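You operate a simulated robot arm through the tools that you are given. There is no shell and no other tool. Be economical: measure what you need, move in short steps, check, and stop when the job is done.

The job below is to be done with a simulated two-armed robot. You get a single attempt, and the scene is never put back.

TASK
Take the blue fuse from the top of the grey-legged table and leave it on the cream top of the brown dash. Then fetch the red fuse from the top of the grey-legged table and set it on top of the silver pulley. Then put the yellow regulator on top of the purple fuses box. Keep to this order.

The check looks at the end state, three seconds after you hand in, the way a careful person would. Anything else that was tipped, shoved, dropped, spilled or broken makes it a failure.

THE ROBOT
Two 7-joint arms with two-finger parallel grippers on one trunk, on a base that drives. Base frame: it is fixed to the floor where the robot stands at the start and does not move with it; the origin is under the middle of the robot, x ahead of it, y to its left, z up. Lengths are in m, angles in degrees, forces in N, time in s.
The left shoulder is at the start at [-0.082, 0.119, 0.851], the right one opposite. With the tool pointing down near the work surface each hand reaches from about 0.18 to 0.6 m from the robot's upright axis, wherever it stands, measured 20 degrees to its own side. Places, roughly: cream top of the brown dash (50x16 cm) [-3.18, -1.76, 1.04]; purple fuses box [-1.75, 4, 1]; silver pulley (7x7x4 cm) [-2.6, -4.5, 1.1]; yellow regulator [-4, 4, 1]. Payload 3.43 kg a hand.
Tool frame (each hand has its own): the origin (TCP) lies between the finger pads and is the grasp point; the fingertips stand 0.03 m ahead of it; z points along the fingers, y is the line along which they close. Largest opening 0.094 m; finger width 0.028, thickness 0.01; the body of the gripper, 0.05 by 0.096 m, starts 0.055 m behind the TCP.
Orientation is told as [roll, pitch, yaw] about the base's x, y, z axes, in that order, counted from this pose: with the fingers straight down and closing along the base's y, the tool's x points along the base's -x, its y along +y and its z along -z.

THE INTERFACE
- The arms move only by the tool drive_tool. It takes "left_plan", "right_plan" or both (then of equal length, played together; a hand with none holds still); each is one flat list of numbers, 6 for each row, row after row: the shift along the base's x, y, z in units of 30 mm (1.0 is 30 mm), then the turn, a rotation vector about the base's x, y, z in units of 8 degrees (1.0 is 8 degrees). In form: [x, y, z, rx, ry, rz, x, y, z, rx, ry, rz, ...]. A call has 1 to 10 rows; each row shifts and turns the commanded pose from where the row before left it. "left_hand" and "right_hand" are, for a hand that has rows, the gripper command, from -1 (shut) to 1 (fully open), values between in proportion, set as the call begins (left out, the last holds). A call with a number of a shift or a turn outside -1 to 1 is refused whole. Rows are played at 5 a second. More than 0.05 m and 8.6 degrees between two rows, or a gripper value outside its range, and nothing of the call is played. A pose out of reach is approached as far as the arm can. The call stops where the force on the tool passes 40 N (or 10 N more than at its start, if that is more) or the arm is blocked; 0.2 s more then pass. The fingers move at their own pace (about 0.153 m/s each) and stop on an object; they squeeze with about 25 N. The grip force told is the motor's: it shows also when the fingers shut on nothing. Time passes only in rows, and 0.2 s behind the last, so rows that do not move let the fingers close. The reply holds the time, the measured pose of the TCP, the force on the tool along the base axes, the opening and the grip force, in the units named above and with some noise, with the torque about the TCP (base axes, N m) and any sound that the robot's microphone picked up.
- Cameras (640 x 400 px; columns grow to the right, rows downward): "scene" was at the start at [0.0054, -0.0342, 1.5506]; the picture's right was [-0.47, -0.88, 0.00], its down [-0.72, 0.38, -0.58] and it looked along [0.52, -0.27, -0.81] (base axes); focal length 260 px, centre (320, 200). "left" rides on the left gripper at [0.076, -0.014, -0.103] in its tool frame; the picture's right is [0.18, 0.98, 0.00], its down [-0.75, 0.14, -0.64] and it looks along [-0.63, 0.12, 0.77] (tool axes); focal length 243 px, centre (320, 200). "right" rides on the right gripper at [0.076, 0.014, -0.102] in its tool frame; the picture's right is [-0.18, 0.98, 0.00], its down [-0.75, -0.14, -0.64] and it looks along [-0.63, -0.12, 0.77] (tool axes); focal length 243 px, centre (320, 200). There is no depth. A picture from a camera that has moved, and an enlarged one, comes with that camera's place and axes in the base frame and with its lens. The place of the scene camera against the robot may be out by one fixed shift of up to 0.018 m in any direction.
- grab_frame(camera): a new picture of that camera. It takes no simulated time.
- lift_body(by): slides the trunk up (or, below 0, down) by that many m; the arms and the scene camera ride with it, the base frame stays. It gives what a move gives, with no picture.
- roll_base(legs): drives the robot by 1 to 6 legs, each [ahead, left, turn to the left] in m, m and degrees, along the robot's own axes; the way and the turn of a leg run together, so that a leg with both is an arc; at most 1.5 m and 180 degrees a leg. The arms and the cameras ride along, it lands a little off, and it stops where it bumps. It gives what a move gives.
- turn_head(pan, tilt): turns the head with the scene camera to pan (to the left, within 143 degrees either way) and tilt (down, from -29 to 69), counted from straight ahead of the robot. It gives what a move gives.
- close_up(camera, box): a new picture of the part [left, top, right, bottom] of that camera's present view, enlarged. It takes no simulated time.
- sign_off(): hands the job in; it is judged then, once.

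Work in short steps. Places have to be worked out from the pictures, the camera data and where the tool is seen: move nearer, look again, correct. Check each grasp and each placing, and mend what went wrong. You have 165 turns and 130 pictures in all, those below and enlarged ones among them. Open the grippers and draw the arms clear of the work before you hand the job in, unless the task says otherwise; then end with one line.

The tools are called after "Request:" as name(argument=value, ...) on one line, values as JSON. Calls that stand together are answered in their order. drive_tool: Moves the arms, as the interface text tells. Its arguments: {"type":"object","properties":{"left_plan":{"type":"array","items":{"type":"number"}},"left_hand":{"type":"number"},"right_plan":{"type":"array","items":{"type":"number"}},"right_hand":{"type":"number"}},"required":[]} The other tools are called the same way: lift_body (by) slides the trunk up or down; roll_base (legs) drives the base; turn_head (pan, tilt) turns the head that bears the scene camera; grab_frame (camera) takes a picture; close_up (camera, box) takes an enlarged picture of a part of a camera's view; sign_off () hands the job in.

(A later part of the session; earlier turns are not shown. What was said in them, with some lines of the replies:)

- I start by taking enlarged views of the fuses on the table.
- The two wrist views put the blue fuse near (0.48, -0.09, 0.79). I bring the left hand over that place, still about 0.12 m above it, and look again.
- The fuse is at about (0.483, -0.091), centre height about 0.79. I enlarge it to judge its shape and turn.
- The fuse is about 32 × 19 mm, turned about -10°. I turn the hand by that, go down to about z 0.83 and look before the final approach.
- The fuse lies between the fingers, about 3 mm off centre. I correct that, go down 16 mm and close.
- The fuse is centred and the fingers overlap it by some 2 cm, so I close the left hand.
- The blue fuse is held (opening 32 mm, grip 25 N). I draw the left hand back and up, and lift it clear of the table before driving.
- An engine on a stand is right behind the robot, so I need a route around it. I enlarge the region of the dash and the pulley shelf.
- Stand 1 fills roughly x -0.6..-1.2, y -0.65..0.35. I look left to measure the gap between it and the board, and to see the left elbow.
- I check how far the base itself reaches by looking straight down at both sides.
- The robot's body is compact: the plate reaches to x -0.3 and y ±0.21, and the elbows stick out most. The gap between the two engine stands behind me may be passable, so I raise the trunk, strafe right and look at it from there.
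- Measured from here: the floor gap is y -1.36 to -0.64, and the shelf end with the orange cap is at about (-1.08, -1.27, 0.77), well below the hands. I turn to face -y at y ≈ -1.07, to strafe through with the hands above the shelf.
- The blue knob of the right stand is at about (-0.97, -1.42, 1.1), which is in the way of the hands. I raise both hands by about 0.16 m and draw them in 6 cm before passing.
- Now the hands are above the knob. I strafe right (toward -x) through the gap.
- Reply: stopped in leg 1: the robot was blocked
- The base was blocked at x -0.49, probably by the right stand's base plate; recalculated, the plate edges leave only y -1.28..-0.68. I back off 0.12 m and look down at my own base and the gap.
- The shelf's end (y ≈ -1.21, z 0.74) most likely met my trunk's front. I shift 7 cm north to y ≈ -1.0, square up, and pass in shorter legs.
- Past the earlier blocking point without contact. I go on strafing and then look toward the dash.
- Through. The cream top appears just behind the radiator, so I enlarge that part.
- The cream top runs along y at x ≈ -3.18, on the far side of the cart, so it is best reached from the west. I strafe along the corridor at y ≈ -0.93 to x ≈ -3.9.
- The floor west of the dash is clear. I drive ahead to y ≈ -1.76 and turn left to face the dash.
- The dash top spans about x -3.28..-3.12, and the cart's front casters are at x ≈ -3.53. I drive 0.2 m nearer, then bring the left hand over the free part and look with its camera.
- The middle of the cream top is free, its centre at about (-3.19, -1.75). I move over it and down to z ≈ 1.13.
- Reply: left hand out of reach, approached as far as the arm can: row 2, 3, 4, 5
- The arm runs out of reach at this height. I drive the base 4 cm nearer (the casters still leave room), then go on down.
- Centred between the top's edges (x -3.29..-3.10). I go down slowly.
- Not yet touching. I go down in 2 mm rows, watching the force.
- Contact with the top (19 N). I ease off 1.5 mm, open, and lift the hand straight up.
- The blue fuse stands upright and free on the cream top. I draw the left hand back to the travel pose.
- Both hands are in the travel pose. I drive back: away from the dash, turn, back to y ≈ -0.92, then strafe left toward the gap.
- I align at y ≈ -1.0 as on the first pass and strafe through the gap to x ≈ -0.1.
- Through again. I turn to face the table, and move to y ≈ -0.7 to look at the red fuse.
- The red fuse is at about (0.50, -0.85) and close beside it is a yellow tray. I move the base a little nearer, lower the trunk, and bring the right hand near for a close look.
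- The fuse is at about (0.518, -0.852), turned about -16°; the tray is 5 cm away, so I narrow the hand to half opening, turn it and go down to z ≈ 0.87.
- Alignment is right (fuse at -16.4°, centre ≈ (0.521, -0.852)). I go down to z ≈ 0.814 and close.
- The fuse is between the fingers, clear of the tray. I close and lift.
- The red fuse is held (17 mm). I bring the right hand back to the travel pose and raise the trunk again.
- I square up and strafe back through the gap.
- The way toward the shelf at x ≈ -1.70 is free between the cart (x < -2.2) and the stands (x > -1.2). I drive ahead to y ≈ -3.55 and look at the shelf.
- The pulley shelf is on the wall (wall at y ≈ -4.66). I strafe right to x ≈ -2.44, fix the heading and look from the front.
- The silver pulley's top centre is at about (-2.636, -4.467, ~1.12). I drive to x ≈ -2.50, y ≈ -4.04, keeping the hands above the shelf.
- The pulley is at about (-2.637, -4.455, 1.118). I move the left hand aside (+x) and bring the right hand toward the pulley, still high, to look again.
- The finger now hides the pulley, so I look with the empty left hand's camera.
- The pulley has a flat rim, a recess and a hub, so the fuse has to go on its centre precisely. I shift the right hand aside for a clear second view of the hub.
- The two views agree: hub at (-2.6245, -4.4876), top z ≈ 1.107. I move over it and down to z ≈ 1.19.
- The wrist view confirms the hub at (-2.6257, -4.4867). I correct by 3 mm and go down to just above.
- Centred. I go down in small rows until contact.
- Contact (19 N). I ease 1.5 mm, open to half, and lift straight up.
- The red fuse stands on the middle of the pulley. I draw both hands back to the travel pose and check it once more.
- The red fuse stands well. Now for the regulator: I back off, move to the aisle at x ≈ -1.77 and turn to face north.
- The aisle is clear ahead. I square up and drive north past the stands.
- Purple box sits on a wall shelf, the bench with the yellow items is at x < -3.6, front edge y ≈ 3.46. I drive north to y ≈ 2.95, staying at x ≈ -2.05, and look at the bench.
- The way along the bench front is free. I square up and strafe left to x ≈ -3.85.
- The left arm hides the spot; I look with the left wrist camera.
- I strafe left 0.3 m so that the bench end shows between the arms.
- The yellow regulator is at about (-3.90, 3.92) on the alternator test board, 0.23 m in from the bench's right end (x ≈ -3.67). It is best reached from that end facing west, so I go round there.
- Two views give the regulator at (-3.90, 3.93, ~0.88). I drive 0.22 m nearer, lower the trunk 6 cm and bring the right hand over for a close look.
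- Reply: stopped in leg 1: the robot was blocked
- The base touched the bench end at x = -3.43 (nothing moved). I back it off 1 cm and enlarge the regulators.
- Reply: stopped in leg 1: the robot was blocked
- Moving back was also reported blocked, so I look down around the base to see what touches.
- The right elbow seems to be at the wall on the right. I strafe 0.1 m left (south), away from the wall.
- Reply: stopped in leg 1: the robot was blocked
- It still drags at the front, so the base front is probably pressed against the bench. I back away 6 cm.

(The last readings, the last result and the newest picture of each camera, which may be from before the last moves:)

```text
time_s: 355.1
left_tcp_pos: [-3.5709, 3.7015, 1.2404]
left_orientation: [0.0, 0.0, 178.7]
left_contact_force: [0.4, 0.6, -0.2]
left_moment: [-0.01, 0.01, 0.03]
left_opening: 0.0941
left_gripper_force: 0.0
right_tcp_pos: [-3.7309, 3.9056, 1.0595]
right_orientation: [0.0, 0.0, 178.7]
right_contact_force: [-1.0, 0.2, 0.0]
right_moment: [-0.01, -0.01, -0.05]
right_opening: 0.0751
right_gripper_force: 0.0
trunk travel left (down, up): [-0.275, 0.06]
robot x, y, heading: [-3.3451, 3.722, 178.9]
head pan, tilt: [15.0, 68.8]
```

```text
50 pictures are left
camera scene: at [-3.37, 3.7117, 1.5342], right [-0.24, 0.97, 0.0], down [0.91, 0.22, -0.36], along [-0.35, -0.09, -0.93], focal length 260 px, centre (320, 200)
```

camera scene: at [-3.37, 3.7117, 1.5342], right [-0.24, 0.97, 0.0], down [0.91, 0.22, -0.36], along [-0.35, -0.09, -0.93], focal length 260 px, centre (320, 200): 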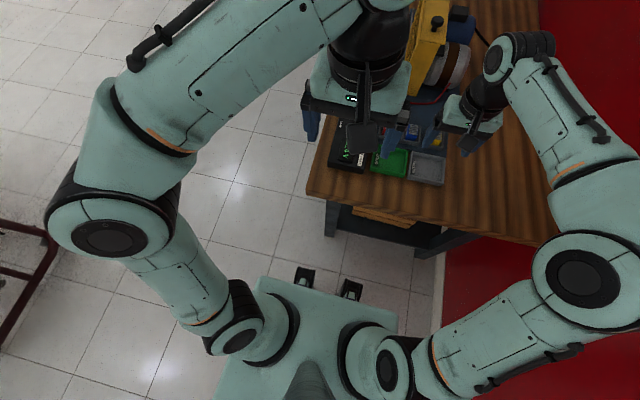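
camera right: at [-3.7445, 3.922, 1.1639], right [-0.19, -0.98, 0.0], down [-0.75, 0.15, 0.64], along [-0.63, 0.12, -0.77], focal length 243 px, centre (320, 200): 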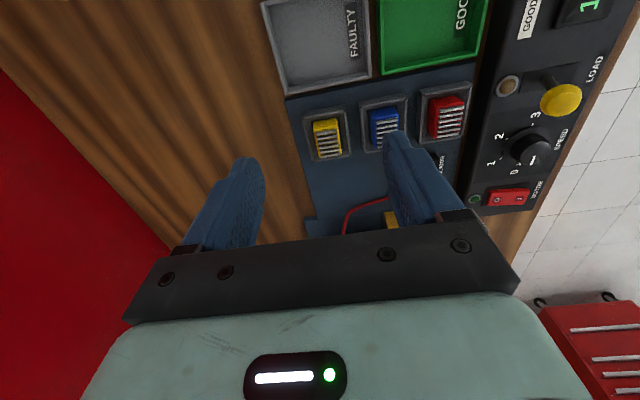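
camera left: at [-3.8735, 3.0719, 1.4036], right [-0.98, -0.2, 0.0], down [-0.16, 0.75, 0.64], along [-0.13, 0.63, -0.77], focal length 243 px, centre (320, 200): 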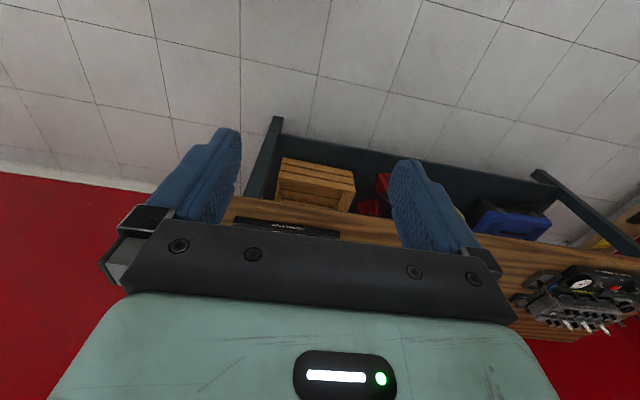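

Free again. I take x ≈ -3.395, y ≈ 3.68 as the working place, clear of the bench and the wall, and bring the hand nearer.

Request:
roll_base(legs=[[0, 0.04, 1.1], [0.045, 0, 0]])

Request:
drive_tool(right_plan=[-0.9, 0.7, 0, 0, 0, 0, -0.8, 0.7, 0, 0, 0, 0, -0.7, 0.4, -0.4, 0, 0, 0])

Request:
grab_frame(camera="right")

```text
time_s: 356.6
left_tcp_pos: [-3.6178, 3.6577, 1.2404]
left_orientation: [-0.1, -0.1, 179.7]
left_contact_force: [0.1, -0.2, 0.5]
left_moment: [-0.05, 0.0, -0.02]
left_opening: 0.0939
left_gripper_force: 0.1
right_tcp_pos: [-3.7815, 3.8593, 1.0598]
right_orientation: [-0.2, 0.0, 179.7]
right_contact_force: [0.2, 0.2, 0.2]
right_moment: [0.0, -0.03, 0.0]
right_opening: 0.0754
right_gripper_force: 0.1
trunk travel left (down, up): [-0.275, 0.06]
robot x, y, heading: [-3.3923, 3.6879, 179.7]
head pan, tilt: [15.0, 68.8]
```

```text
time_s: 357.4
left_tcp_pos: [-3.6171, 3.6569, 1.2407]
left_orientation: [0.0, 0.0, 179.7]
left_contact_force: [0.8, -0.7, 1.0]
left_moment: [-0.02, -0.01, 0.04]
left_opening: 0.0939
left_gripper_force: 0.1
right_tcp_pos: [-3.8546, 3.9131, 1.0464]
right_orientation: [0.0, 0.0, 179.8]
right_contact_force: [0.1, -0.5, -0.5]
right_moment: [-0.04, 0.02, 0.0]
right_opening: 0.0751
right_gripper_force: 0.0
trunk travel left (down, up): [-0.275, 0.06]
robot x, y, heading: [-3.3911, 3.6866, 179.8]
head pan, tilt: [15.0, 68.8]
```

```text
49 pictures are left
camera right: at [-3.7779, 3.8991, 1.1503], right [-0.19, -0.98, 0.0], down [-0.75, 0.14, 0.64], along [-0.63, 0.12, -0.77], focal length 243 px, centre (320, 200)
```

right: 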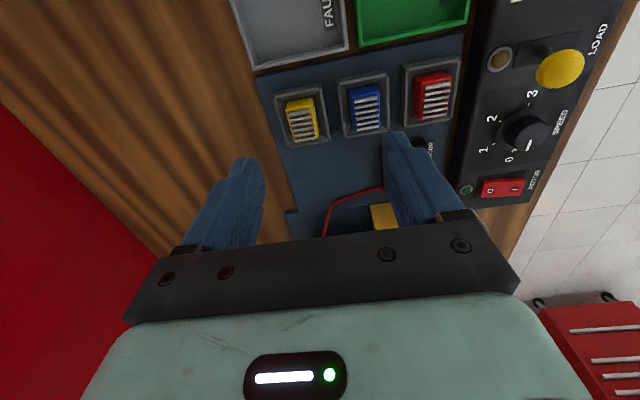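

The regulator's axis is aligned with x and it is about 27 mm wide; blue's neighbour is 6 cm off, so I narrow the hand to 5 cm, centre it at y 3.935 and go lower to look.

Request:
drive_tool(right_plan=[-0.4, 0.35, -0.6, 0, 0, 0, -0.3, 0.35, -0.6, 0, 0, 0, 0, 0, -0.6, 0, 0, 0], right_hand=0.06)

Request:
grab_frame(camera="right")

Request:
close_up(camera="right", box=[240, 70, 400, 170])

```text
time_s: 358.2
left_tcp_pos: [-3.6171, 3.6564, 1.2409]
left_orientation: [-0.1, -0.1, 179.7]
left_contact_force: [0.8, 0.3, -0.8]
left_moment: [-0.02, -0.02, 0.0]
left_opening: 0.0941
left_gripper_force: 0.2
right_tcp_pos: [-3.8736, 3.9332, 0.9934]
right_orientation: [-0.1, 0.0, 179.6]
right_contact_force: [-0.4, 0.0, -0.6]
right_moment: [0.02, 0.0, -0.01]
right_opening: 0.0497
right_gripper_force: 0.1
trunk travel left (down, up): [-0.275, 0.06]
robot x, y, heading: [-3.3882, 3.689, 179.8]
head pan, tilt: [15.0, 68.8]
```

```text
48 pictures are left
camera right: at [-3.7975, 3.9203, 1.0974], right [-0.19, -0.98, 0.0], down [-0.75, 0.14, 0.64], along [-0.63, 0.12, -0.77], focal length 243 px, centre (320, 200)
```

right: 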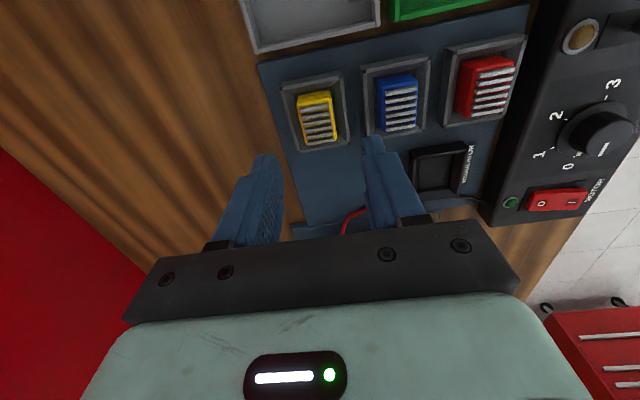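

```text
4.00 times, centred on (320, 120) of right
camera zoom: at [-3.7975, 3.9203, 1.0974], right [-0.19, -0.98, 0.0], down [-0.75, 0.14, 0.64], along [-0.63, 0.12, -0.77], focal length 970 px, centre (320, 520)
```

zoom: 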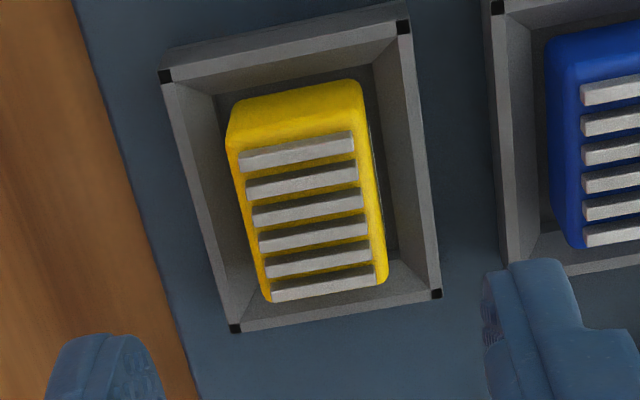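

I step 4 cm lower over it; the change of view will give its height.

Request:
drive_tool(right_plan=[-0.1, 0.15, -0.65, 0, 0, 0, -0.1, 0, -0.65, 0, 0, 0])

Request:
close_up(camera="right", box=[200, 60, 440, 210])

```text
time_s: 358.8
left_tcp_pos: [-3.6164, 3.6575, 1.2418]
left_orientation: [0.0, -0.1, 179.7]
left_contact_force: [0.7, -0.5, -0.6]
left_moment: [0.02, -0.03, 0.02]
left_opening: 0.094
left_gripper_force: 0.0
right_tcp_pos: [-3.88, 3.9383, 0.9549]
right_orientation: [-0.1, 0.1, 179.7]
right_contact_force: [-0.4, 0.2, 0.9]
right_moment: [0.03, -0.03, 0.0]
right_opening: 0.0499
right_gripper_force: 0.0
trunk travel left (down, up): [-0.275, 0.06]
robot x, y, heading: [-3.3884, 3.6844, 180.2]
head pan, tilt: [15.0, 68.8]
```

```text
2.67 times, centred on (320, 135) of right
camera zoom: at [-3.8044, 3.9238, 1.0589], right [-0.19, -0.98, 0.0], down [-0.75, 0.14, 0.64], along [-0.63, 0.12, -0.77], focal length 647 px, centre (320, 373)
```

zoom: 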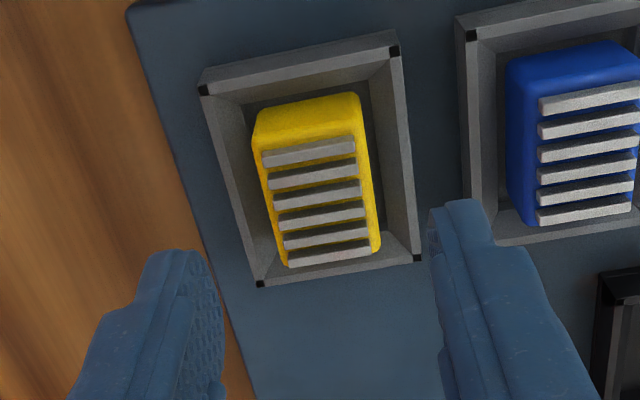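

Estimates give the top near z 0.905, centre (-3.873, 3.937). I go 2 cm lower and check again.

Request:
drive_tool(right_plan=[0.15, 0, -0.35, 0, 0, 0, 0, 0, -0.3, 0, 0, 0])

Request:
close_up(camera="right", box=[200, 60, 440, 210])

```text
time_s: 359.4
left_tcp_pos: [-3.6162, 3.656, 1.2416]
left_orientation: [0.0, -0.1, 179.7]
left_contact_force: [0.7, -0.3, -0.4]
left_moment: [0.02, -0.01, 0.01]
left_opening: 0.0939
left_gripper_force: 0.0
right_tcp_pos: [-3.8739, 3.9387, 0.9351]
right_orientation: [0.0, 0.0, 179.7]
right_contact_force: [-0.3, 0.3, 0.8]
right_moment: [-0.01, -0.01, 0.02]
right_opening: 0.05
right_gripper_force: 0.2
trunk travel left (down, up): [-0.275, 0.06]
robot x, y, heading: [-3.3929, 3.6886, 179.8]
head pan, tilt: [15.0, 68.8]
```

```text
2.67 times, centred on (320, 135) of right
camera zoom: at [-3.7988, 3.9245, 1.0386], right [-0.19, -0.98, 0.0], down [-0.75, 0.14, 0.64], along [-0.63, 0.12, -0.77], focal length 647 px, centre (320, 373)
```

zoom: 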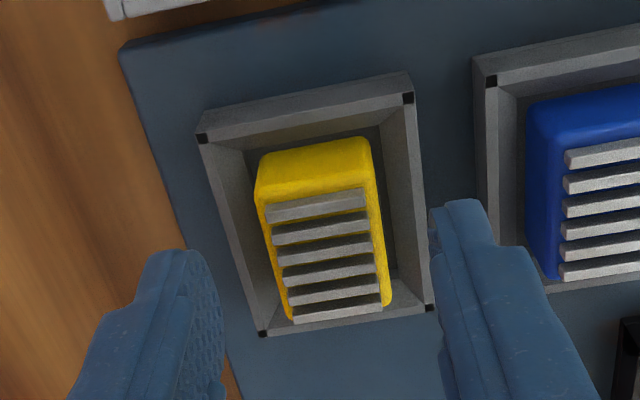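

Better conditioned now: top z ≈ 0.877 at (-3.884, 3.939). I shift 9 mm and go down to TCP 0.897.

Request:
drive_tool(right_plan=[-0.3, 0, -0.45, 0, 0, 0, 0, 0, -0.45, 0, 0, 0, 0, 0, -0.35, 0, 0, 0])

Request:
grab_frame(camera="right")

```text
time_s: 360.2
left_tcp_pos: [-3.6142, 3.6571, 1.2413]
left_orientation: [0.0, -0.3, 179.5]
left_contact_force: [0.3, -0.1, -0.8]
left_moment: [-0.03, -0.02, -0.02]
left_opening: 0.094
left_gripper_force: 0.3
right_tcp_pos: [-3.8828, 3.9381, 0.9095]
right_orientation: [0.0, -0.7, 179.7]
right_contact_force: [12.2, -1.3, 15.9]
right_moment: [-0.46, -0.57, 0.32]
right_opening: 0.0505
right_gripper_force: 0.0
trunk travel left (down, up): [-0.275, 0.06]
robot x, y, heading: [-3.3882, 3.6867, 180.1]
head pan, tilt: [15.0, 68.8]
stopped in row 3 (right hand): the force on the tool passed its limit at 43 N (the readings are from after the stop); the commanded pose is now the measured one
```

```text
44 pictures are left
camera right: at [-3.806, 3.9242, 1.0116], right [-0.19, -0.98, 0.0], down [-0.74, 0.14, 0.65], along [-0.64, 0.12, -0.76], focal length 243 px, centre (320, 200)
```

right: 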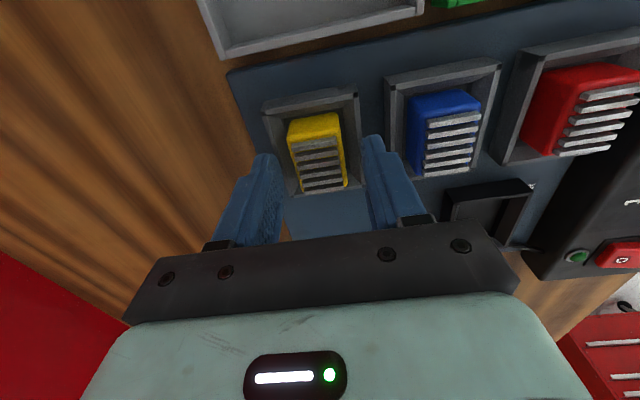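

The fingertips met the tray's rim at z ≈ 0.88. The regulator stands above the rim, so I rise 4 mm and close on its upper part.

Request:
drive_tool(right_plan=[0.1, 0, 0.13, 0, 0, 0, 0, 0, 0, 0, 0, 0])

Request:
close_up(camera="right", box=[200, 80, 440, 230])

```text
time_s: 360.9
left_tcp_pos: [-3.6146, 3.6577, 1.2419]
left_orientation: [0.0, -0.1, 179.7]
left_contact_force: [-0.7, 0.5, -1.3]
left_moment: [0.01, -0.04, -0.02]
left_opening: 0.094
left_gripper_force: 0.0
right_tcp_pos: [-3.8818, 3.939, 0.9082]
right_orientation: [-0.1, -0.7, 179.7]
right_contact_force: [0.2, -0.4, 0.1]
right_moment: [0.03, -0.02, 0.0]
right_opening: 0.0501
right_gripper_force: 0.0
trunk travel left (down, up): [-0.275, 0.06]
robot x, y, heading: [-3.3903, 3.6865, 180.0]
head pan, tilt: [15.0, 68.8]
```

```text
2.67 times, centred on (320, 155) of right
camera zoom: at [-3.8045, 3.9242, 1.0117], right [-0.19, -0.98, 0.0], down [-0.74, 0.14, 0.65], along [-0.64, 0.12, -0.76], focal length 647 px, centre (320, 320)
```

zoom: 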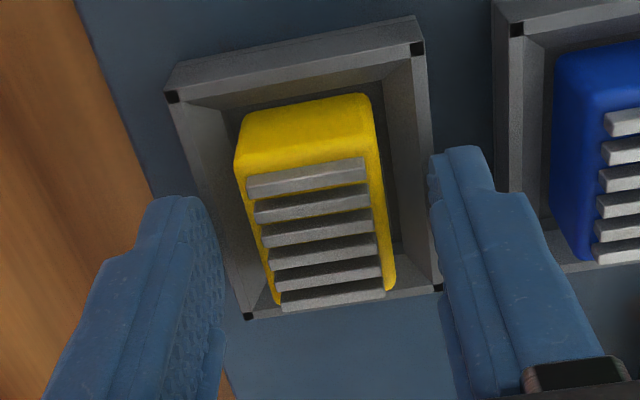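

By symmetry in its tray, the top is at z ≈ 0.895 (rim 0.88). I rise 2 mm and close the hand.

Request:
drive_tool(right_plan=[0, 0, 0.07, 0, 0, 0, 0, 0, 0, 0, 0, 0, 0, 0, 0, 0, 0, 0, 0, 0, 0, 0, 0, 0], right_hand=-1)

Request:
close_up(camera="right", box=[200, 80, 440, 230])

```text
time_s: 361.9
left_tcp_pos: [-3.6149, 3.657, 1.241]
left_orientation: [0.0, -0.1, 179.7]
left_contact_force: [0.3, 0.1, 0.6]
left_moment: [0.0, -0.01, -0.01]
left_opening: 0.0938
left_gripper_force: 0.1
right_tcp_pos: [-3.8817, 3.9395, 0.9122]
right_orientation: [0.0, -0.8, 179.7]
right_contact_force: [0.1, -0.3, 0.2]
right_moment: [0.0, -0.04, 0.02]
right_opening: 0.0293
right_gripper_force: 24.5
trunk travel left (down, up): [-0.275, 0.06]
robot x, y, heading: [-3.3915, 3.684, 180.2]
head pan, tilt: [15.0, 68.8]
```

```text
2.67 times, centred on (320, 155) of right
camera zoom: at [-3.8051, 3.9244, 1.0146], right [-0.19, -0.98, 0.0], down [-0.74, 0.14, 0.65], along [-0.64, 0.12, -0.76], focal length 647 px, centre (320, 320)
```

zoom: 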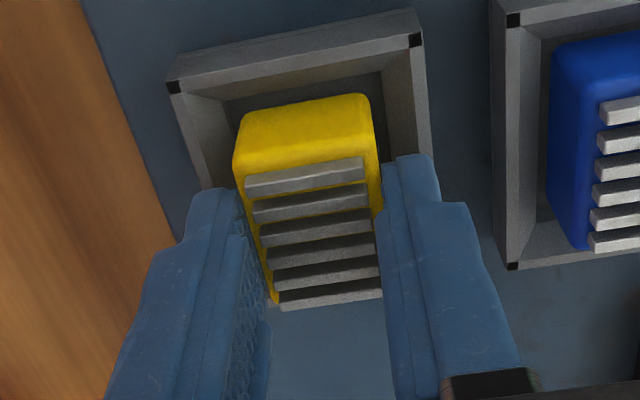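

Gripped at 29 mm with 24.5 N. I lift straight up and check.

Request:
drive_tool(right_plan=[0, 0, 0.3, 0, 0, 0, 0, 0, 0.5, 0, 0, 0, 0, 0, 0.8, 0, 0, 0, 0, 0, 0.8, 0, 0, 0, 0, 0, 0.8, 0, 0, 0])

Request:
grab_frame(camera="right")

```text
time_s: 363.1
left_tcp_pos: [-3.6156, 3.6561, 1.2413]
left_orientation: [0.0, -0.1, 179.7]
left_contact_force: [-1.3, -0.3, 0.7]
left_moment: [-0.03, 0.04, -0.02]
left_opening: 0.0941
left_gripper_force: 0.2
right_tcp_pos: [-3.8826, 3.9393, 1.0088]
right_orientation: [-0.1, -0.8, 179.8]
right_contact_force: [0.1, 0.6, -0.8]
right_moment: [0.01, 0.02, 0.03]
right_opening: 0.0292
right_gripper_force: 25.1
trunk travel left (down, up): [-0.275, 0.06]
robot x, y, heading: [-3.39, 3.6839, 180.0]
head pan, tilt: [15.0, 68.8]
```

```text
41 pictures are left
camera right: at [-3.8046, 3.9248, 1.1113], right [-0.19, -0.98, 0.0], down [-0.74, 0.14, 0.65], along [-0.64, 0.12, -0.76], focal length 243 px, centre (320, 200)
```

right: 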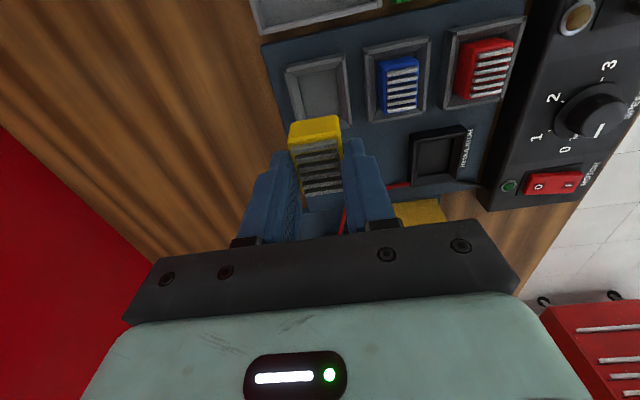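

The regulator is held. I raise the hand to the travel pose, raise the trunk and back away from the bench.

Request:
drive_tool(right_plan=[0.3, 0.1, 1, 0, 0, 0, 0.9, 0.1, 0.8, 0, 0, 0, 0.9, 0.1, 0.8, 0, 0, 0, 0.9, 0.1, 0.8, 0, 0, 0, 0.9, 0.1, 0.8, 0, 0, 0, 0.9, 0.1, 0.8, 0, 0, 0, 0.9, 0.1, 0.8, 0, 0, 0, 0.9, 0.1, 0.8, 0, 0, 0, 0.9, 0.1, 0.6, 0, 0, 0, 0.8, 0.2, 0, 0, 0, 0])

Request:
lift_body(by=0.06)

Request:
roll_base(legs=[[-0.35, 0, 0], [0, 0.5, 0], [0, 0, -90], [0, -0.7, 0]])

Request:
turn_head(pan=-25, tilt=35)

Request:
grab_frame(camera="scene")

```text
time_s: 365.2
left_tcp_pos: [-3.6156, 3.6578, 1.2398]
left_orientation: [0.0, -0.1, 179.8]
left_contact_force: [-0.2, -0.2, -0.3]
left_moment: [0.0, 0.01, -0.05]
left_opening: 0.0942
left_gripper_force: 0.0
right_tcp_pos: [-3.6317, 3.972, 1.2246]
right_orientation: [-0.1, -0.8, 179.8]
right_contact_force: [0.4, -0.6, -0.6]
right_moment: [0.02, -0.02, 0.01]
right_opening: 0.0291
right_gripper_force: 24.9
trunk travel left (down, up): [-0.275, 0.06]
robot x, y, heading: [-3.3899, 3.6921, 179.9]
head pan, tilt: [15.0, 68.8]
```

```text
time_s: 366.2
left_tcp_pos: [-3.6155, 3.6573, 1.3009]
left_orientation: [-0.1, 0.0, 179.7]
left_contact_force: [-0.5, 0.0, -0.1]
left_moment: [0.03, -0.03, -0.05]
left_opening: 0.0939
left_gripper_force: 0.0
right_tcp_pos: [-3.6315, 3.9714, 1.2852]
right_orientation: [0.0, -0.9, 179.7]
right_contact_force: [-0.5, -0.5, -0.6]
right_moment: [0.01, 0.01, -0.01]
right_opening: 0.0292
right_gripper_force: 25.4
trunk travel left (down, up): [-0.335, 0.0]
robot x, y, heading: [-3.3887, 3.6873, 179.9]
head pan, tilt: [15.0, 68.8]
```

```text
time_s: 382.9
left_tcp_pos: [-2.3885, 3.4246, 1.3019]
left_orientation: [0.1, -0.1, 90.9]
left_contact_force: [0.2, 0.2, 0.2]
left_moment: [0.01, 0.01, 0.03]
left_opening: 0.0939
left_gripper_force: 0.1
right_tcp_pos: [-2.0749, 3.4473, 1.2849]
right_orientation: [0.0, -0.8, 90.9]
right_contact_force: [0.5, -0.7, -0.6]
right_moment: [0.03, -0.02, 0.01]
right_opening: 0.0294
right_gripper_force: 24.7
trunk travel left (down, up): [-0.335, 0.0]
robot x, y, heading: [-2.3561, 3.2003, 91.4]
head pan, tilt: [15.0, 68.8]
```

```text
time_s: 383.9
left_tcp_pos: [-2.3889, 3.4241, 1.3002]
left_orientation: [0.0, -0.1, 90.9]
left_contact_force: [-0.3, 0.6, 0.0]
left_moment: [0.03, 0.01, -0.01]
left_opening: 0.094
left_gripper_force: 0.0
right_tcp_pos: [-2.0751, 3.4482, 1.2851]
right_orientation: [0.0, -0.8, 91.0]
right_contact_force: [-0.2, 0.3, -0.6]
right_moment: [0.0, 0.05, 0.01]
right_opening: 0.0292
right_gripper_force: 25.0
trunk travel left (down, up): [-0.335, 0.0]
robot x, y, heading: [-2.3559, 3.1961, 91.1]
head pan, tilt: [-25.0, 35.0]
```

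```text
40 pictures are left
camera scene: at [-2.3338, 3.2344, 1.641], right [0.91, -0.4, 0.0], down [-0.23, -0.53, -0.82], along [0.33, 0.75, -0.57], focal length 260 px, centre (320, 200)
```

scene: 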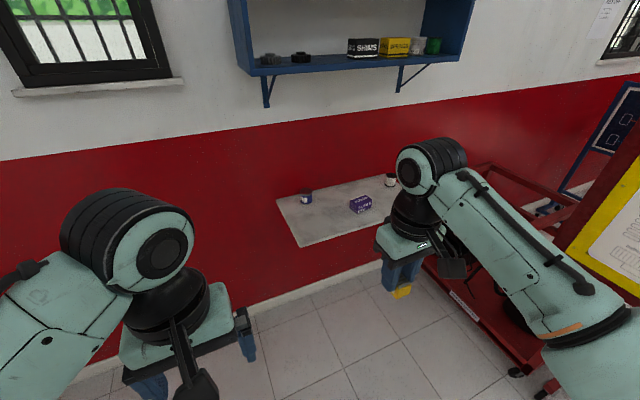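

The purple box is at about (-1.74, 4.10), shelf front edge y ≈ 3.98; the wall shelf above is at z ≥ 1.4. I go to x ≈ -1.90, y ≈ 3.5.

Request:
roll_base(legs=[[0, -0.45, -1.1], [0.3, 0, 0]])

Request:
turn_head(pan=5, tilt=45)

Request:
grab_frame(camera="scene")

Request:
grab_frame(camera="right")

```text
time_s: 390.0
left_tcp_pos: [-1.9398, 3.7286, 1.3009]
left_orientation: [-0.1, -0.1, 90.0]
left_contact_force: [-0.3, 0.1, 0.5]
left_moment: [-0.04, -0.02, 0.02]
left_opening: 0.0939
left_gripper_force: 0.0
right_tcp_pos: [-1.6244, 3.7474, 1.2847]
right_orientation: [-0.1, -0.8, 90.1]
right_contact_force: [-0.5, 0.8, 0.8]
right_moment: [-0.01, -0.03, 0.03]
right_opening: 0.0293
right_gripper_force: 25.1
trunk travel left (down, up): [-0.335, 0.0]
robot x, y, heading: [-1.9074, 3.5046, 90.6]
head pan, tilt: [-25.0, 35.0]
```

```text
time_s: 391.0
left_tcp_pos: [-1.9385, 3.7289, 1.3013]
left_orientation: [-0.1, -0.1, 90.0]
left_contact_force: [0.1, -0.1, 0.3]
left_moment: [0.0, -0.02, 0.01]
left_opening: 0.0941
left_gripper_force: 0.0
right_tcp_pos: [-1.6245, 3.7487, 1.2846]
right_orientation: [0.0, -0.8, 90.1]
right_contact_force: [-0.4, -0.7, -0.9]
right_moment: [0.0, 0.0, 0.02]
right_opening: 0.0295
right_gripper_force: 25.3
trunk travel left (down, up): [-0.335, 0.0]
robot x, y, heading: [-1.9082, 3.504, 90.5]
head pan, tilt: [5.0, 45.0]
```

```text
39 pictures are left
camera scene: at [-1.9312, 3.5391, 1.6262], right [1.0, 0.09, 0.0], down [0.06, -0.7, -0.71], along [-0.06, 0.7, -0.71], focal length 260 px, centre (320, 200)
```

scene: 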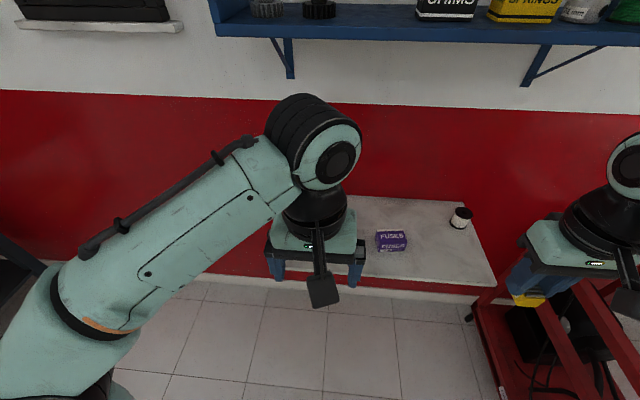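

```text
38 pictures are left
camera right: at [-1.6395, 3.6709, 1.3869], right [-0.98, 0.18, 0.0], down [0.14, 0.74, 0.65], along [0.12, 0.64, -0.76], focal length 243 px, centre (320, 200)
```

right: 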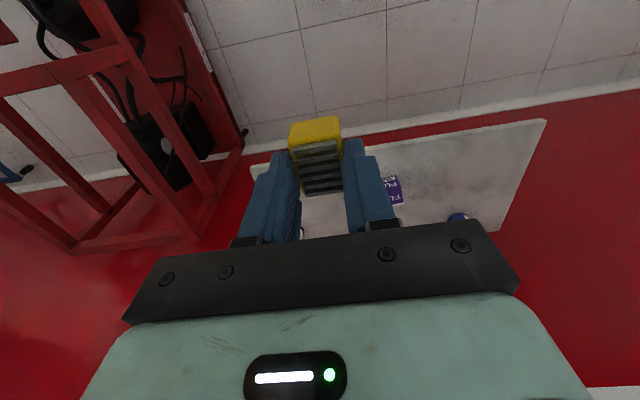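

The box is near (-1.745, 4.11, 0.87). I drive 0.12 m nearer and lower the right hand beside it for a good look.

Request:
roll_base(legs=[[0.12, 0, -0.4]])

Request:
drive_tool(right_plan=[0, 0.7, -0.9, 0, 0, 0, 0, 0.7, -0.9, 0, 0, 0, 0, 0.7, -0.9, 0, 0, 0, 0, 0.7, -0.9, 0, 0, 0, 0, 0.5, -0.9, 0, 0, 0, 0, 0, -0.8, 0, 0, 0])

Request:
grab_frame(camera="right")

```text
time_s: 392.2
left_tcp_pos: [-1.9397, 3.846, 1.3007]
left_orientation: [-0.1, -0.2, 89.8]
left_contact_force: [-0.1, -0.7, -0.2]
left_moment: [0.0, 0.0, -0.01]
left_opening: 0.0939
left_gripper_force: 0.0
right_tcp_pos: [-1.624, 3.8634, 1.284]
right_orientation: [0.0, -0.8, 89.7]
right_contact_force: [0.1, 0.1, -1.6]
right_moment: [-0.01, -0.03, 0.01]
right_opening: 0.0294
right_gripper_force: 25.1
trunk travel left (down, up): [-0.335, 0.0]
robot x, y, heading: [-1.9111, 3.6214, 89.8]
head pan, tilt: [5.0, 45.0]
```

```text
time_s: 393.6
left_tcp_pos: [-1.9385, 3.8467, 1.3018]
left_orientation: [-0.1, -0.1, 89.8]
left_contact_force: [-0.8, 0.3, 0.8]
left_moment: [-0.02, -0.01, -0.03]
left_opening: 0.0939
left_gripper_force: 0.2
right_tcp_pos: [-1.6245, 3.9648, 1.1243]
right_orientation: [-0.1, -0.9, 89.8]
right_contact_force: [0.4, -0.1, -1.3]
right_moment: [0.0, -0.01, 0.0]
right_opening: 0.029
right_gripper_force: 25.0
trunk travel left (down, up): [-0.335, 0.0]
robot x, y, heading: [-1.9118, 3.6188, 90.0]
head pan, tilt: [5.0, 45.0]
```

```text
37 pictures are left
camera right: at [-1.6393, 3.8874, 1.2272], right [-0.98, 0.19, 0.0], down [0.14, 0.74, 0.65], along [0.12, 0.64, -0.76], focal length 243 px, centre (320, 200)
```

right: 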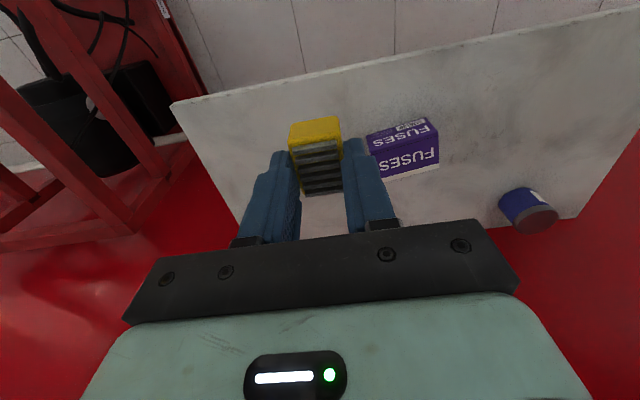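

Request:
close_up(camera="right", box=[340, 100, 460, 175])

```text
5.33 times, centred on (400, 138) of right
camera zoom: at [-1.6393, 3.8874, 1.2272], right [-0.98, 0.19, 0.0], down [0.14, 0.74, 0.65], along [0.12, 0.64, -0.76], focal length 1294 px, centre (-107, 533)
```

zoom: 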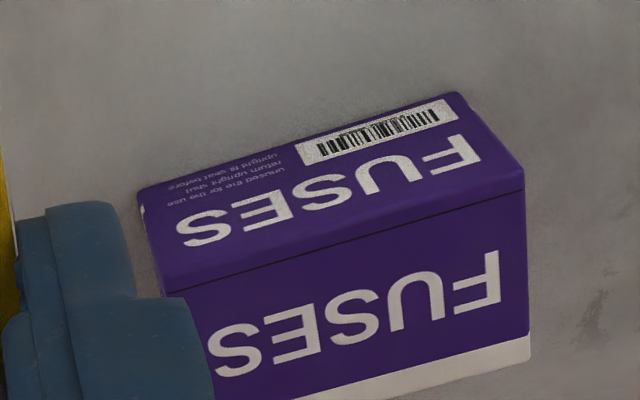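

I shift the hand 4 cm forward and 5 cm down for a second view to fix the box's height.

Request:
drive_tool(right_plan=[0, 0.65, -0.8, 0, 0, 0, 0, 0.65, -0.8, 0, 0, 0])

Request:
grab_frame(camera="right")

```text
time_s: 394.2
left_tcp_pos: [-1.938, 3.8483, 1.3018]
left_orientation: [-0.1, -0.2, 89.7]
left_contact_force: [0.0, 0.0, 0.7]
left_moment: [-0.03, 0.01, -0.03]
left_opening: 0.0942
left_gripper_force: 0.1
right_tcp_pos: [-1.6256, 4.0049, 1.0783]
right_orientation: [0.0, -0.8, 89.9]
right_contact_force: [-0.9, -0.2, -1.3]
right_moment: [0.01, 0.0, 0.03]
right_opening: 0.0292
right_gripper_force: 25.2
trunk travel left (down, up): [-0.335, 0.0]
robot x, y, heading: [-1.9114, 3.6202, 90.1]
head pan, tilt: [5.0, 45.0]
```

```text
35 pictures are left
camera right: at [-1.6401, 3.9272, 1.1807], right [-0.98, 0.19, 0.0], down [0.14, 0.74, 0.65], along [0.12, 0.64, -0.76], focal length 243 px, centre (320, 200)
```

right: 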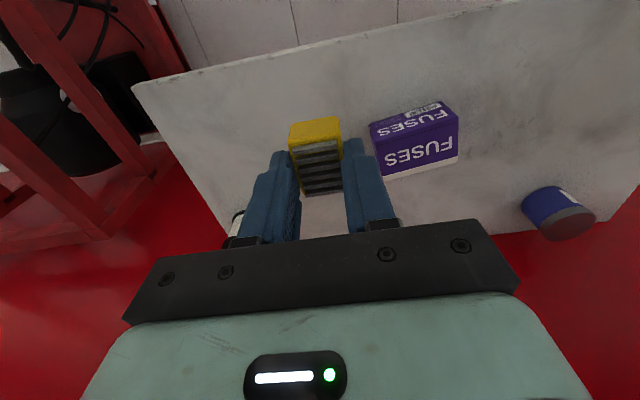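

Request:
close_up(camera="right", box=[350, 90, 480, 190])

```text
4.00 times, centred on (415, 140) of right
camera zoom: at [-1.6401, 3.9272, 1.1807], right [-0.98, 0.19, 0.0], down [0.14, 0.74, 0.65], along [0.12, 0.64, -0.76], focal length 970 px, centre (-60, 440)
```

zoom: 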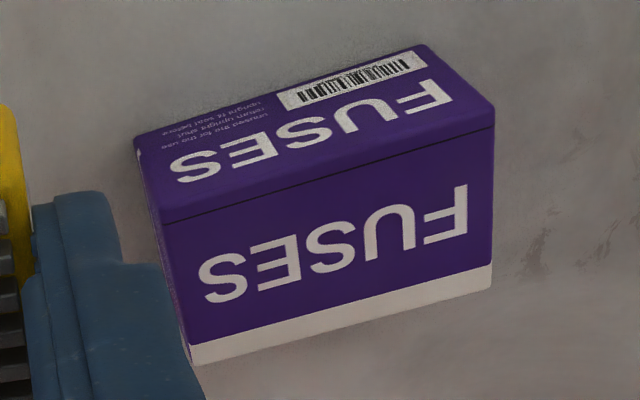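

The box top is at z ≈ 0.911, centre (-1.732, 4.1025), turned +9°, about 94 × 58 mm. I move the regulator over it with the same turn, staying well above.

Request:
drive_tool(right_plan=[-0.85, 0.8, 0, 0, 0, 0.28, -0.9, 0.8, 0, 0, 0, 0.28, -0.9, 0.8, 0, 0, 0, 0.28, -0.9, 0.85, -0.5, 0, 0, 0.28, 0, 0, -0.7, 0, 0, 0, 0, 0, -0.7, 0, 0, 0])

Request:
grab_frame(camera="right")

```text
time_s: 395.6
left_tcp_pos: [-1.939, 3.8464, 1.3016]
left_orientation: [-0.1, -0.1, 89.6]
left_contact_force: [0.3, -0.7, -0.4]
left_moment: [0.01, 0.0, -0.01]
left_opening: 0.094
left_gripper_force: 0.1
right_tcp_pos: [-1.7321, 4.1009, 1.0215]
right_orientation: [0.0, -0.7, 98.7]
right_contact_force: [-0.1, -0.2, -0.8]
right_moment: [0.01, -0.01, -0.02]
right_opening: 0.0293
right_gripper_force: 25.0
trunk travel left (down, up): [-0.335, 0.0]
robot x, y, heading: [-1.9093, 3.6225, 89.8]
head pan, tilt: [5.0, 45.0]
```

```text
33 pictures are left
camera right: at [-1.7343, 4.0229, 1.1235], right [-1.0, 0.03, 0.0], down [0.03, 0.76, 0.65], along [0.02, 0.65, -0.76], focal length 243 px, centre (320, 200)
```

right: 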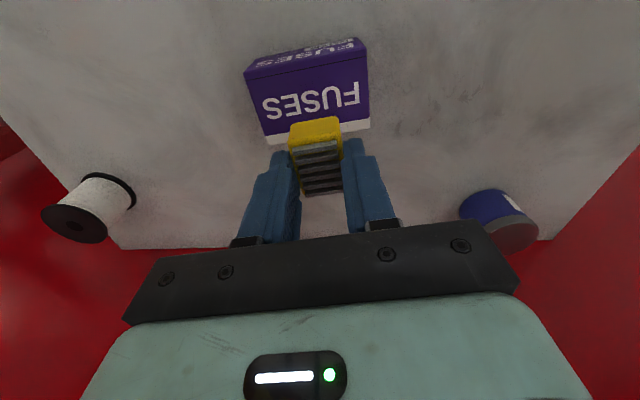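

Request:
close_up(camera="right", box=[220, 30, 396, 140])

```text
3.64 times, centred on (308, 85) of right
camera zoom: at [-1.7343, 4.0229, 1.1235], right [-1.0, 0.03, 0.0], down [0.03, 0.76, 0.65], along [0.02, 0.65, -0.76], focal length 882 px, centre (364, 618)
```

zoom: 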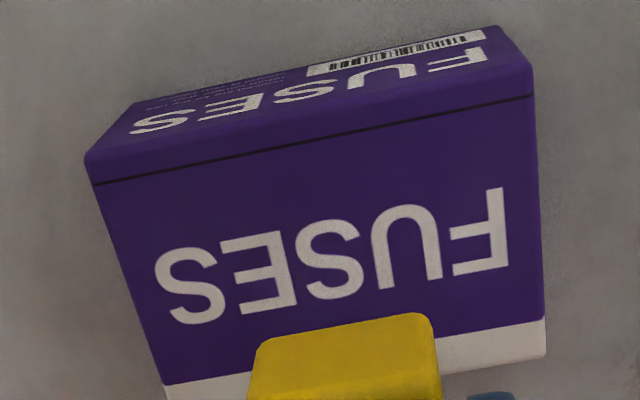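

This nearer view puts the box centre at about (-1.723, 4.094). I correct by 8 mm / 6 mm and go down to z ≈ 0.977.

Request:
drive_tool(right_plan=[0.28, -0.2, -0.5, 0, 0, 0, 0, 0, -0.5, 0, 0, 0, 0, 0, -0.45, 0, 0, 0])

Request:
grab_frame(camera="right")

```text
time_s: 396.4
left_tcp_pos: [-1.9388, 3.8466, 1.3014]
left_orientation: [-0.1, 0.0, 89.7]
left_contact_force: [-0.6, -0.8, -0.2]
left_moment: [-0.02, -0.03, 0.04]
left_opening: 0.0939
left_gripper_force: 0.0
right_tcp_pos: [-1.7221, 4.0941, 0.975]
right_orientation: [0.1, -0.9, 98.8]
right_contact_force: [-0.6, -0.4, -0.4]
right_moment: [0.02, -0.04, -0.01]
right_opening: 0.0293
right_gripper_force: 25.2
trunk travel left (down, up): [-0.335, 0.0]
robot x, y, heading: [-1.9103, 3.6208, 90.0]
head pan, tilt: [5.0, 45.0]
```

```text
31 pictures are left
camera right: at [-1.7247, 4.0153, 1.0782], right [-1.0, 0.03, 0.0], down [0.03, 0.76, 0.65], along [0.02, 0.65, -0.76], focal length 243 px, centre (320, 200)
```

right: 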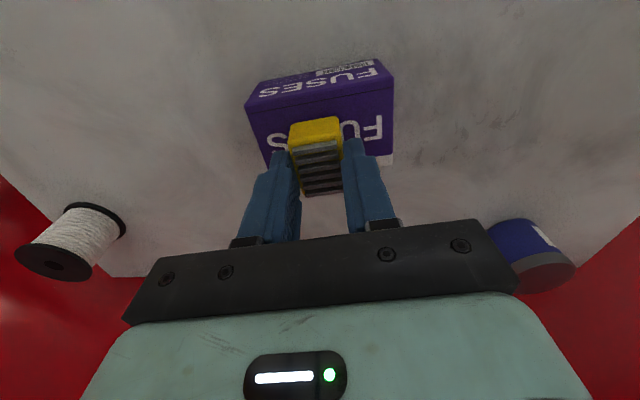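

Centred. I go down slowly until contact.

Request:
drive_tool(right_plan=[0, 0, -0.15, 0, 0, 0, 0, 0, -0.1, 0, 0, 0, 0, 0, -0.08, 0, 0, 0])

```text
time_s: 397.2
left_tcp_pos: [-1.9393, 3.8457, 1.3011]
left_orientation: [-0.2, -0.2, 89.6]
left_contact_force: [0.3, -0.1, -1.2]
left_moment: [-0.04, -0.03, -0.03]
left_opening: 0.0938
left_gripper_force: 0.0
right_tcp_pos: [-1.7225, 4.0954, 0.9696]
right_orientation: [-0.1, -1.1, 98.8]
right_contact_force: [0.2, -0.6, 19.6]
right_moment: [0.04, 0.0, -0.01]
right_opening: 0.0297
right_gripper_force: 25.0
trunk travel left (down, up): [-0.335, 0.0]
robot x, y, heading: [-1.9096, 3.6215, 90.1]
head pan, tilt: [5.0, 45.0]
```

Contact at 19.6 N. I ease up 2.5 mm before opening.

Request:
drive_tool(right_plan=[0, 0, 0.08, 0, 0, 0])

Request:
close_up(camera="right", box=[200, 60, 440, 210])

```text
time_s: 397.6
left_tcp_pos: [-1.939, 3.8479, 1.3008]
left_orientation: [-0.1, -0.1, 89.6]
left_contact_force: [-0.7, 0.3, 0.4]
left_moment: [0.03, 0.03, 0.01]
left_opening: 0.0938
left_gripper_force: 0.0
right_tcp_pos: [-1.7222, 4.0944, 0.969]
right_orientation: [0.0, -0.9, 98.7]
right_contact_force: [0.0, 4.2, 9.4]
right_moment: [0.36, 0.02, -0.03]
right_opening: 0.0296
right_gripper_force: 24.5
trunk travel left (down, up): [-0.335, 0.0]
robot x, y, heading: [-1.9069, 3.6223, 89.9]
head pan, tilt: [5.0, 45.0]
```

```text
2.67 times, centred on (320, 135) of right
camera zoom: at [-1.7251, 4.0159, 1.0712], right [-1.0, 0.03, 0.0], down [0.03, 0.76, 0.65], along [0.02, 0.65, -0.76], focal length 647 px, centre (320, 373)
```

zoom: 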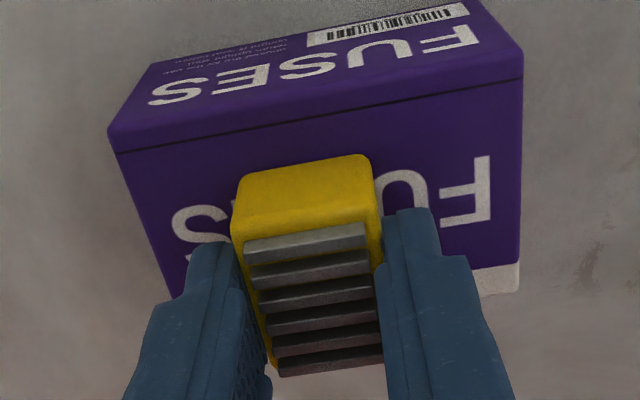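

The regulator rests on the box within its top face. I open the hand part way and lift straight up.

Request:
drive_tool(right_plan=[0, 0, 0, 0, 0, 0, 0, 0, 0, 0, 0, 0, 0, 0, 0.3, 0, 0, 0, 0, 0, 0.7, 0, 0, 0, 0, 0, 0.9, 0, 0, 0, 0, -0.3, 0.9, 0, 0, 0], right_hand=0.1)

Request:
close_up(camera="right", box=[200, 40, 440, 190])

```text
time_s: 399.0
left_tcp_pos: [-1.9383, 3.8463, 1.3006]
left_orientation: [-0.1, -0.1, 89.6]
left_contact_force: [0.2, -0.8, -0.5]
left_moment: [0.01, -0.02, -0.01]
left_opening: 0.0939
left_gripper_force: 0.0
right_tcp_pos: [-1.7235, 4.0838, 1.0538]
right_orientation: [0.0, -0.9, 98.7]
right_contact_force: [-0.1, -0.5, 0.7]
right_moment: [0.02, 0.04, 0.02]
right_opening: 0.0517
right_gripper_force: 0.0
trunk travel left (down, up): [-0.335, 0.0]
robot x, y, heading: [-1.9109, 3.6214, 89.8]
head pan, tilt: [5.0, 45.0]
```

```text
2.67 times, centred on (320, 115) of right
camera zoom: at [-1.7256, 4.0049, 1.1559], right [-1.0, 0.03, 0.0], down [0.03, 0.76, 0.65], along [0.02, 0.65, -0.76], focal length 647 px, centre (320, 427)
```

zoom: 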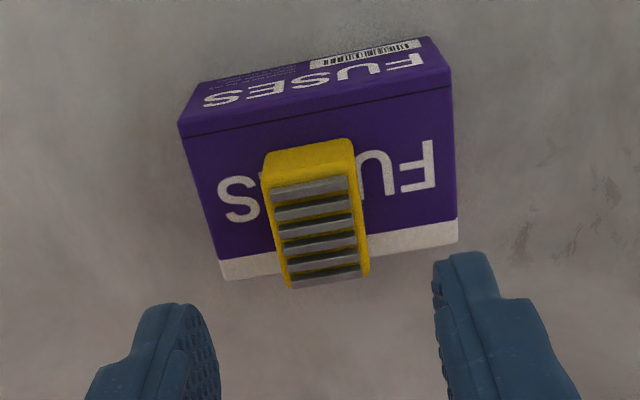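

The regulator stands flat within the box top. I draw the right hand up and back, then check once more from the scene camera.

Request:
drive_tool(right_plan=[0, -0.5, 1, 0, 0, 0, 0.3, -1, 1, 0, 0, 0, 0.4, -1, 1, 0, 0, 0, 0.5, -1, 1, 0, 0, 0, 0.6, -1, 1, 0, 0, 0, 0.6, -1, 1, 0, 0, 0, 0.6, -1, 1, 0, 0, 0, 0.3, -0.8, 0.5, 0, 0, 0], right_hand=1)

Request:
roll_base(legs=[[-0.3, 0, 0]])

Request:
grab_frame(camera="scene")

Request:
close_up(camera="scene", box=[330, 110, 490, 210])

```text
time_s: 400.8
left_tcp_pos: [-1.938, 3.8455, 1.3013]
left_orientation: [-0.1, -0.2, 89.7]
left_contact_force: [0.2, -1.1, 0.0]
left_moment: [0.01, -0.02, 0.0]
left_opening: 0.094
left_gripper_force: 0.0
right_tcp_pos: [-1.6227, 3.8645, 1.2785]
right_orientation: [0.0, -0.8, 98.7]
right_contact_force: [0.3, -0.8, 0.7]
right_moment: [0.02, 0.02, 0.0]
right_opening: 0.0942
right_gripper_force: 0.1
trunk travel left (down, up): [-0.335, 0.0]
robot x, y, heading: [-1.9081, 3.6211, 89.8]
head pan, tilt: [5.0, 45.0]
```

```text
time_s: 402.8
left_tcp_pos: [-1.9389, 3.5538, 1.3018]
left_orientation: [-0.1, -0.1, 89.5]
left_contact_force: [-0.3, -0.1, 0.8]
left_moment: [-0.03, -0.01, 0.01]
left_opening: 0.0941
left_gripper_force: 0.0
right_tcp_pos: [-1.6244, 3.5711, 1.2777]
right_orientation: [0.1, -0.7, 98.6]
right_contact_force: [-0.2, 0.7, 0.6]
right_moment: [-0.05, 0.02, 0.0]
right_opening: 0.0939
right_gripper_force: 0.0
trunk travel left (down, up): [-0.335, 0.0]
robot x, y, heading: [-1.9123, 3.3271, 89.6]
head pan, tilt: [5.0, 45.0]
```

```text
28 pictures are left
camera scene: at [-1.9321, 3.364, 1.6264], right [1.0, 0.08, 0.0], down [0.06, -0.7, -0.71], along [-0.06, 0.7, -0.71], focal length 260 px, centre (320, 200)
```

scene: 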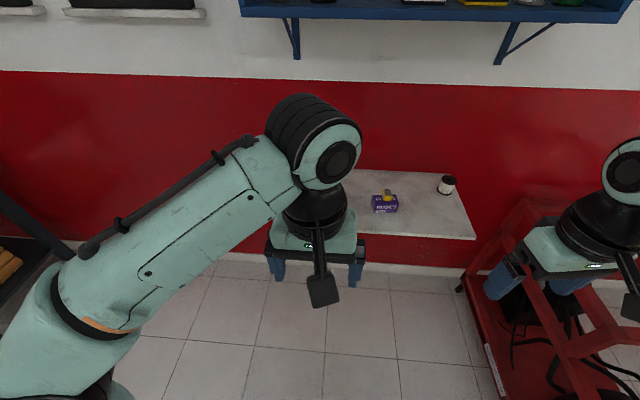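

```text
4.00 times, centred on (410, 160) of scene
camera zoom: at [-1.9321, 3.364, 1.6264], right [1.0, 0.08, 0.0], down [0.06, -0.7, -0.71], along [-0.06, 0.7, -0.71], focal length 1040 px, centre (-40, 360)
```

zoom: 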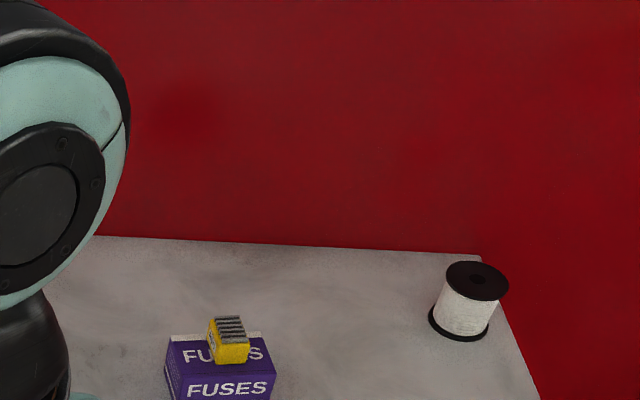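

All three objects stand where they belong, the grippers are open and the arms are clear, so I hand the job in.

Request:
sign_off()

```text
The job is handed in.
```

I handed in the job with all three placements done in the order you gave: the blue fuse on the cream dash top, the red fuse on the silver pulley, and the yellow regulator on the purple fuses box. I saw each one standing upright after release, but did not go back to re-check the two fuses at the end. The base was blocked early on beside an engine stand, and again beside the bench with the regulators. I saw nothing moved or tipped in the pictures afterwards.
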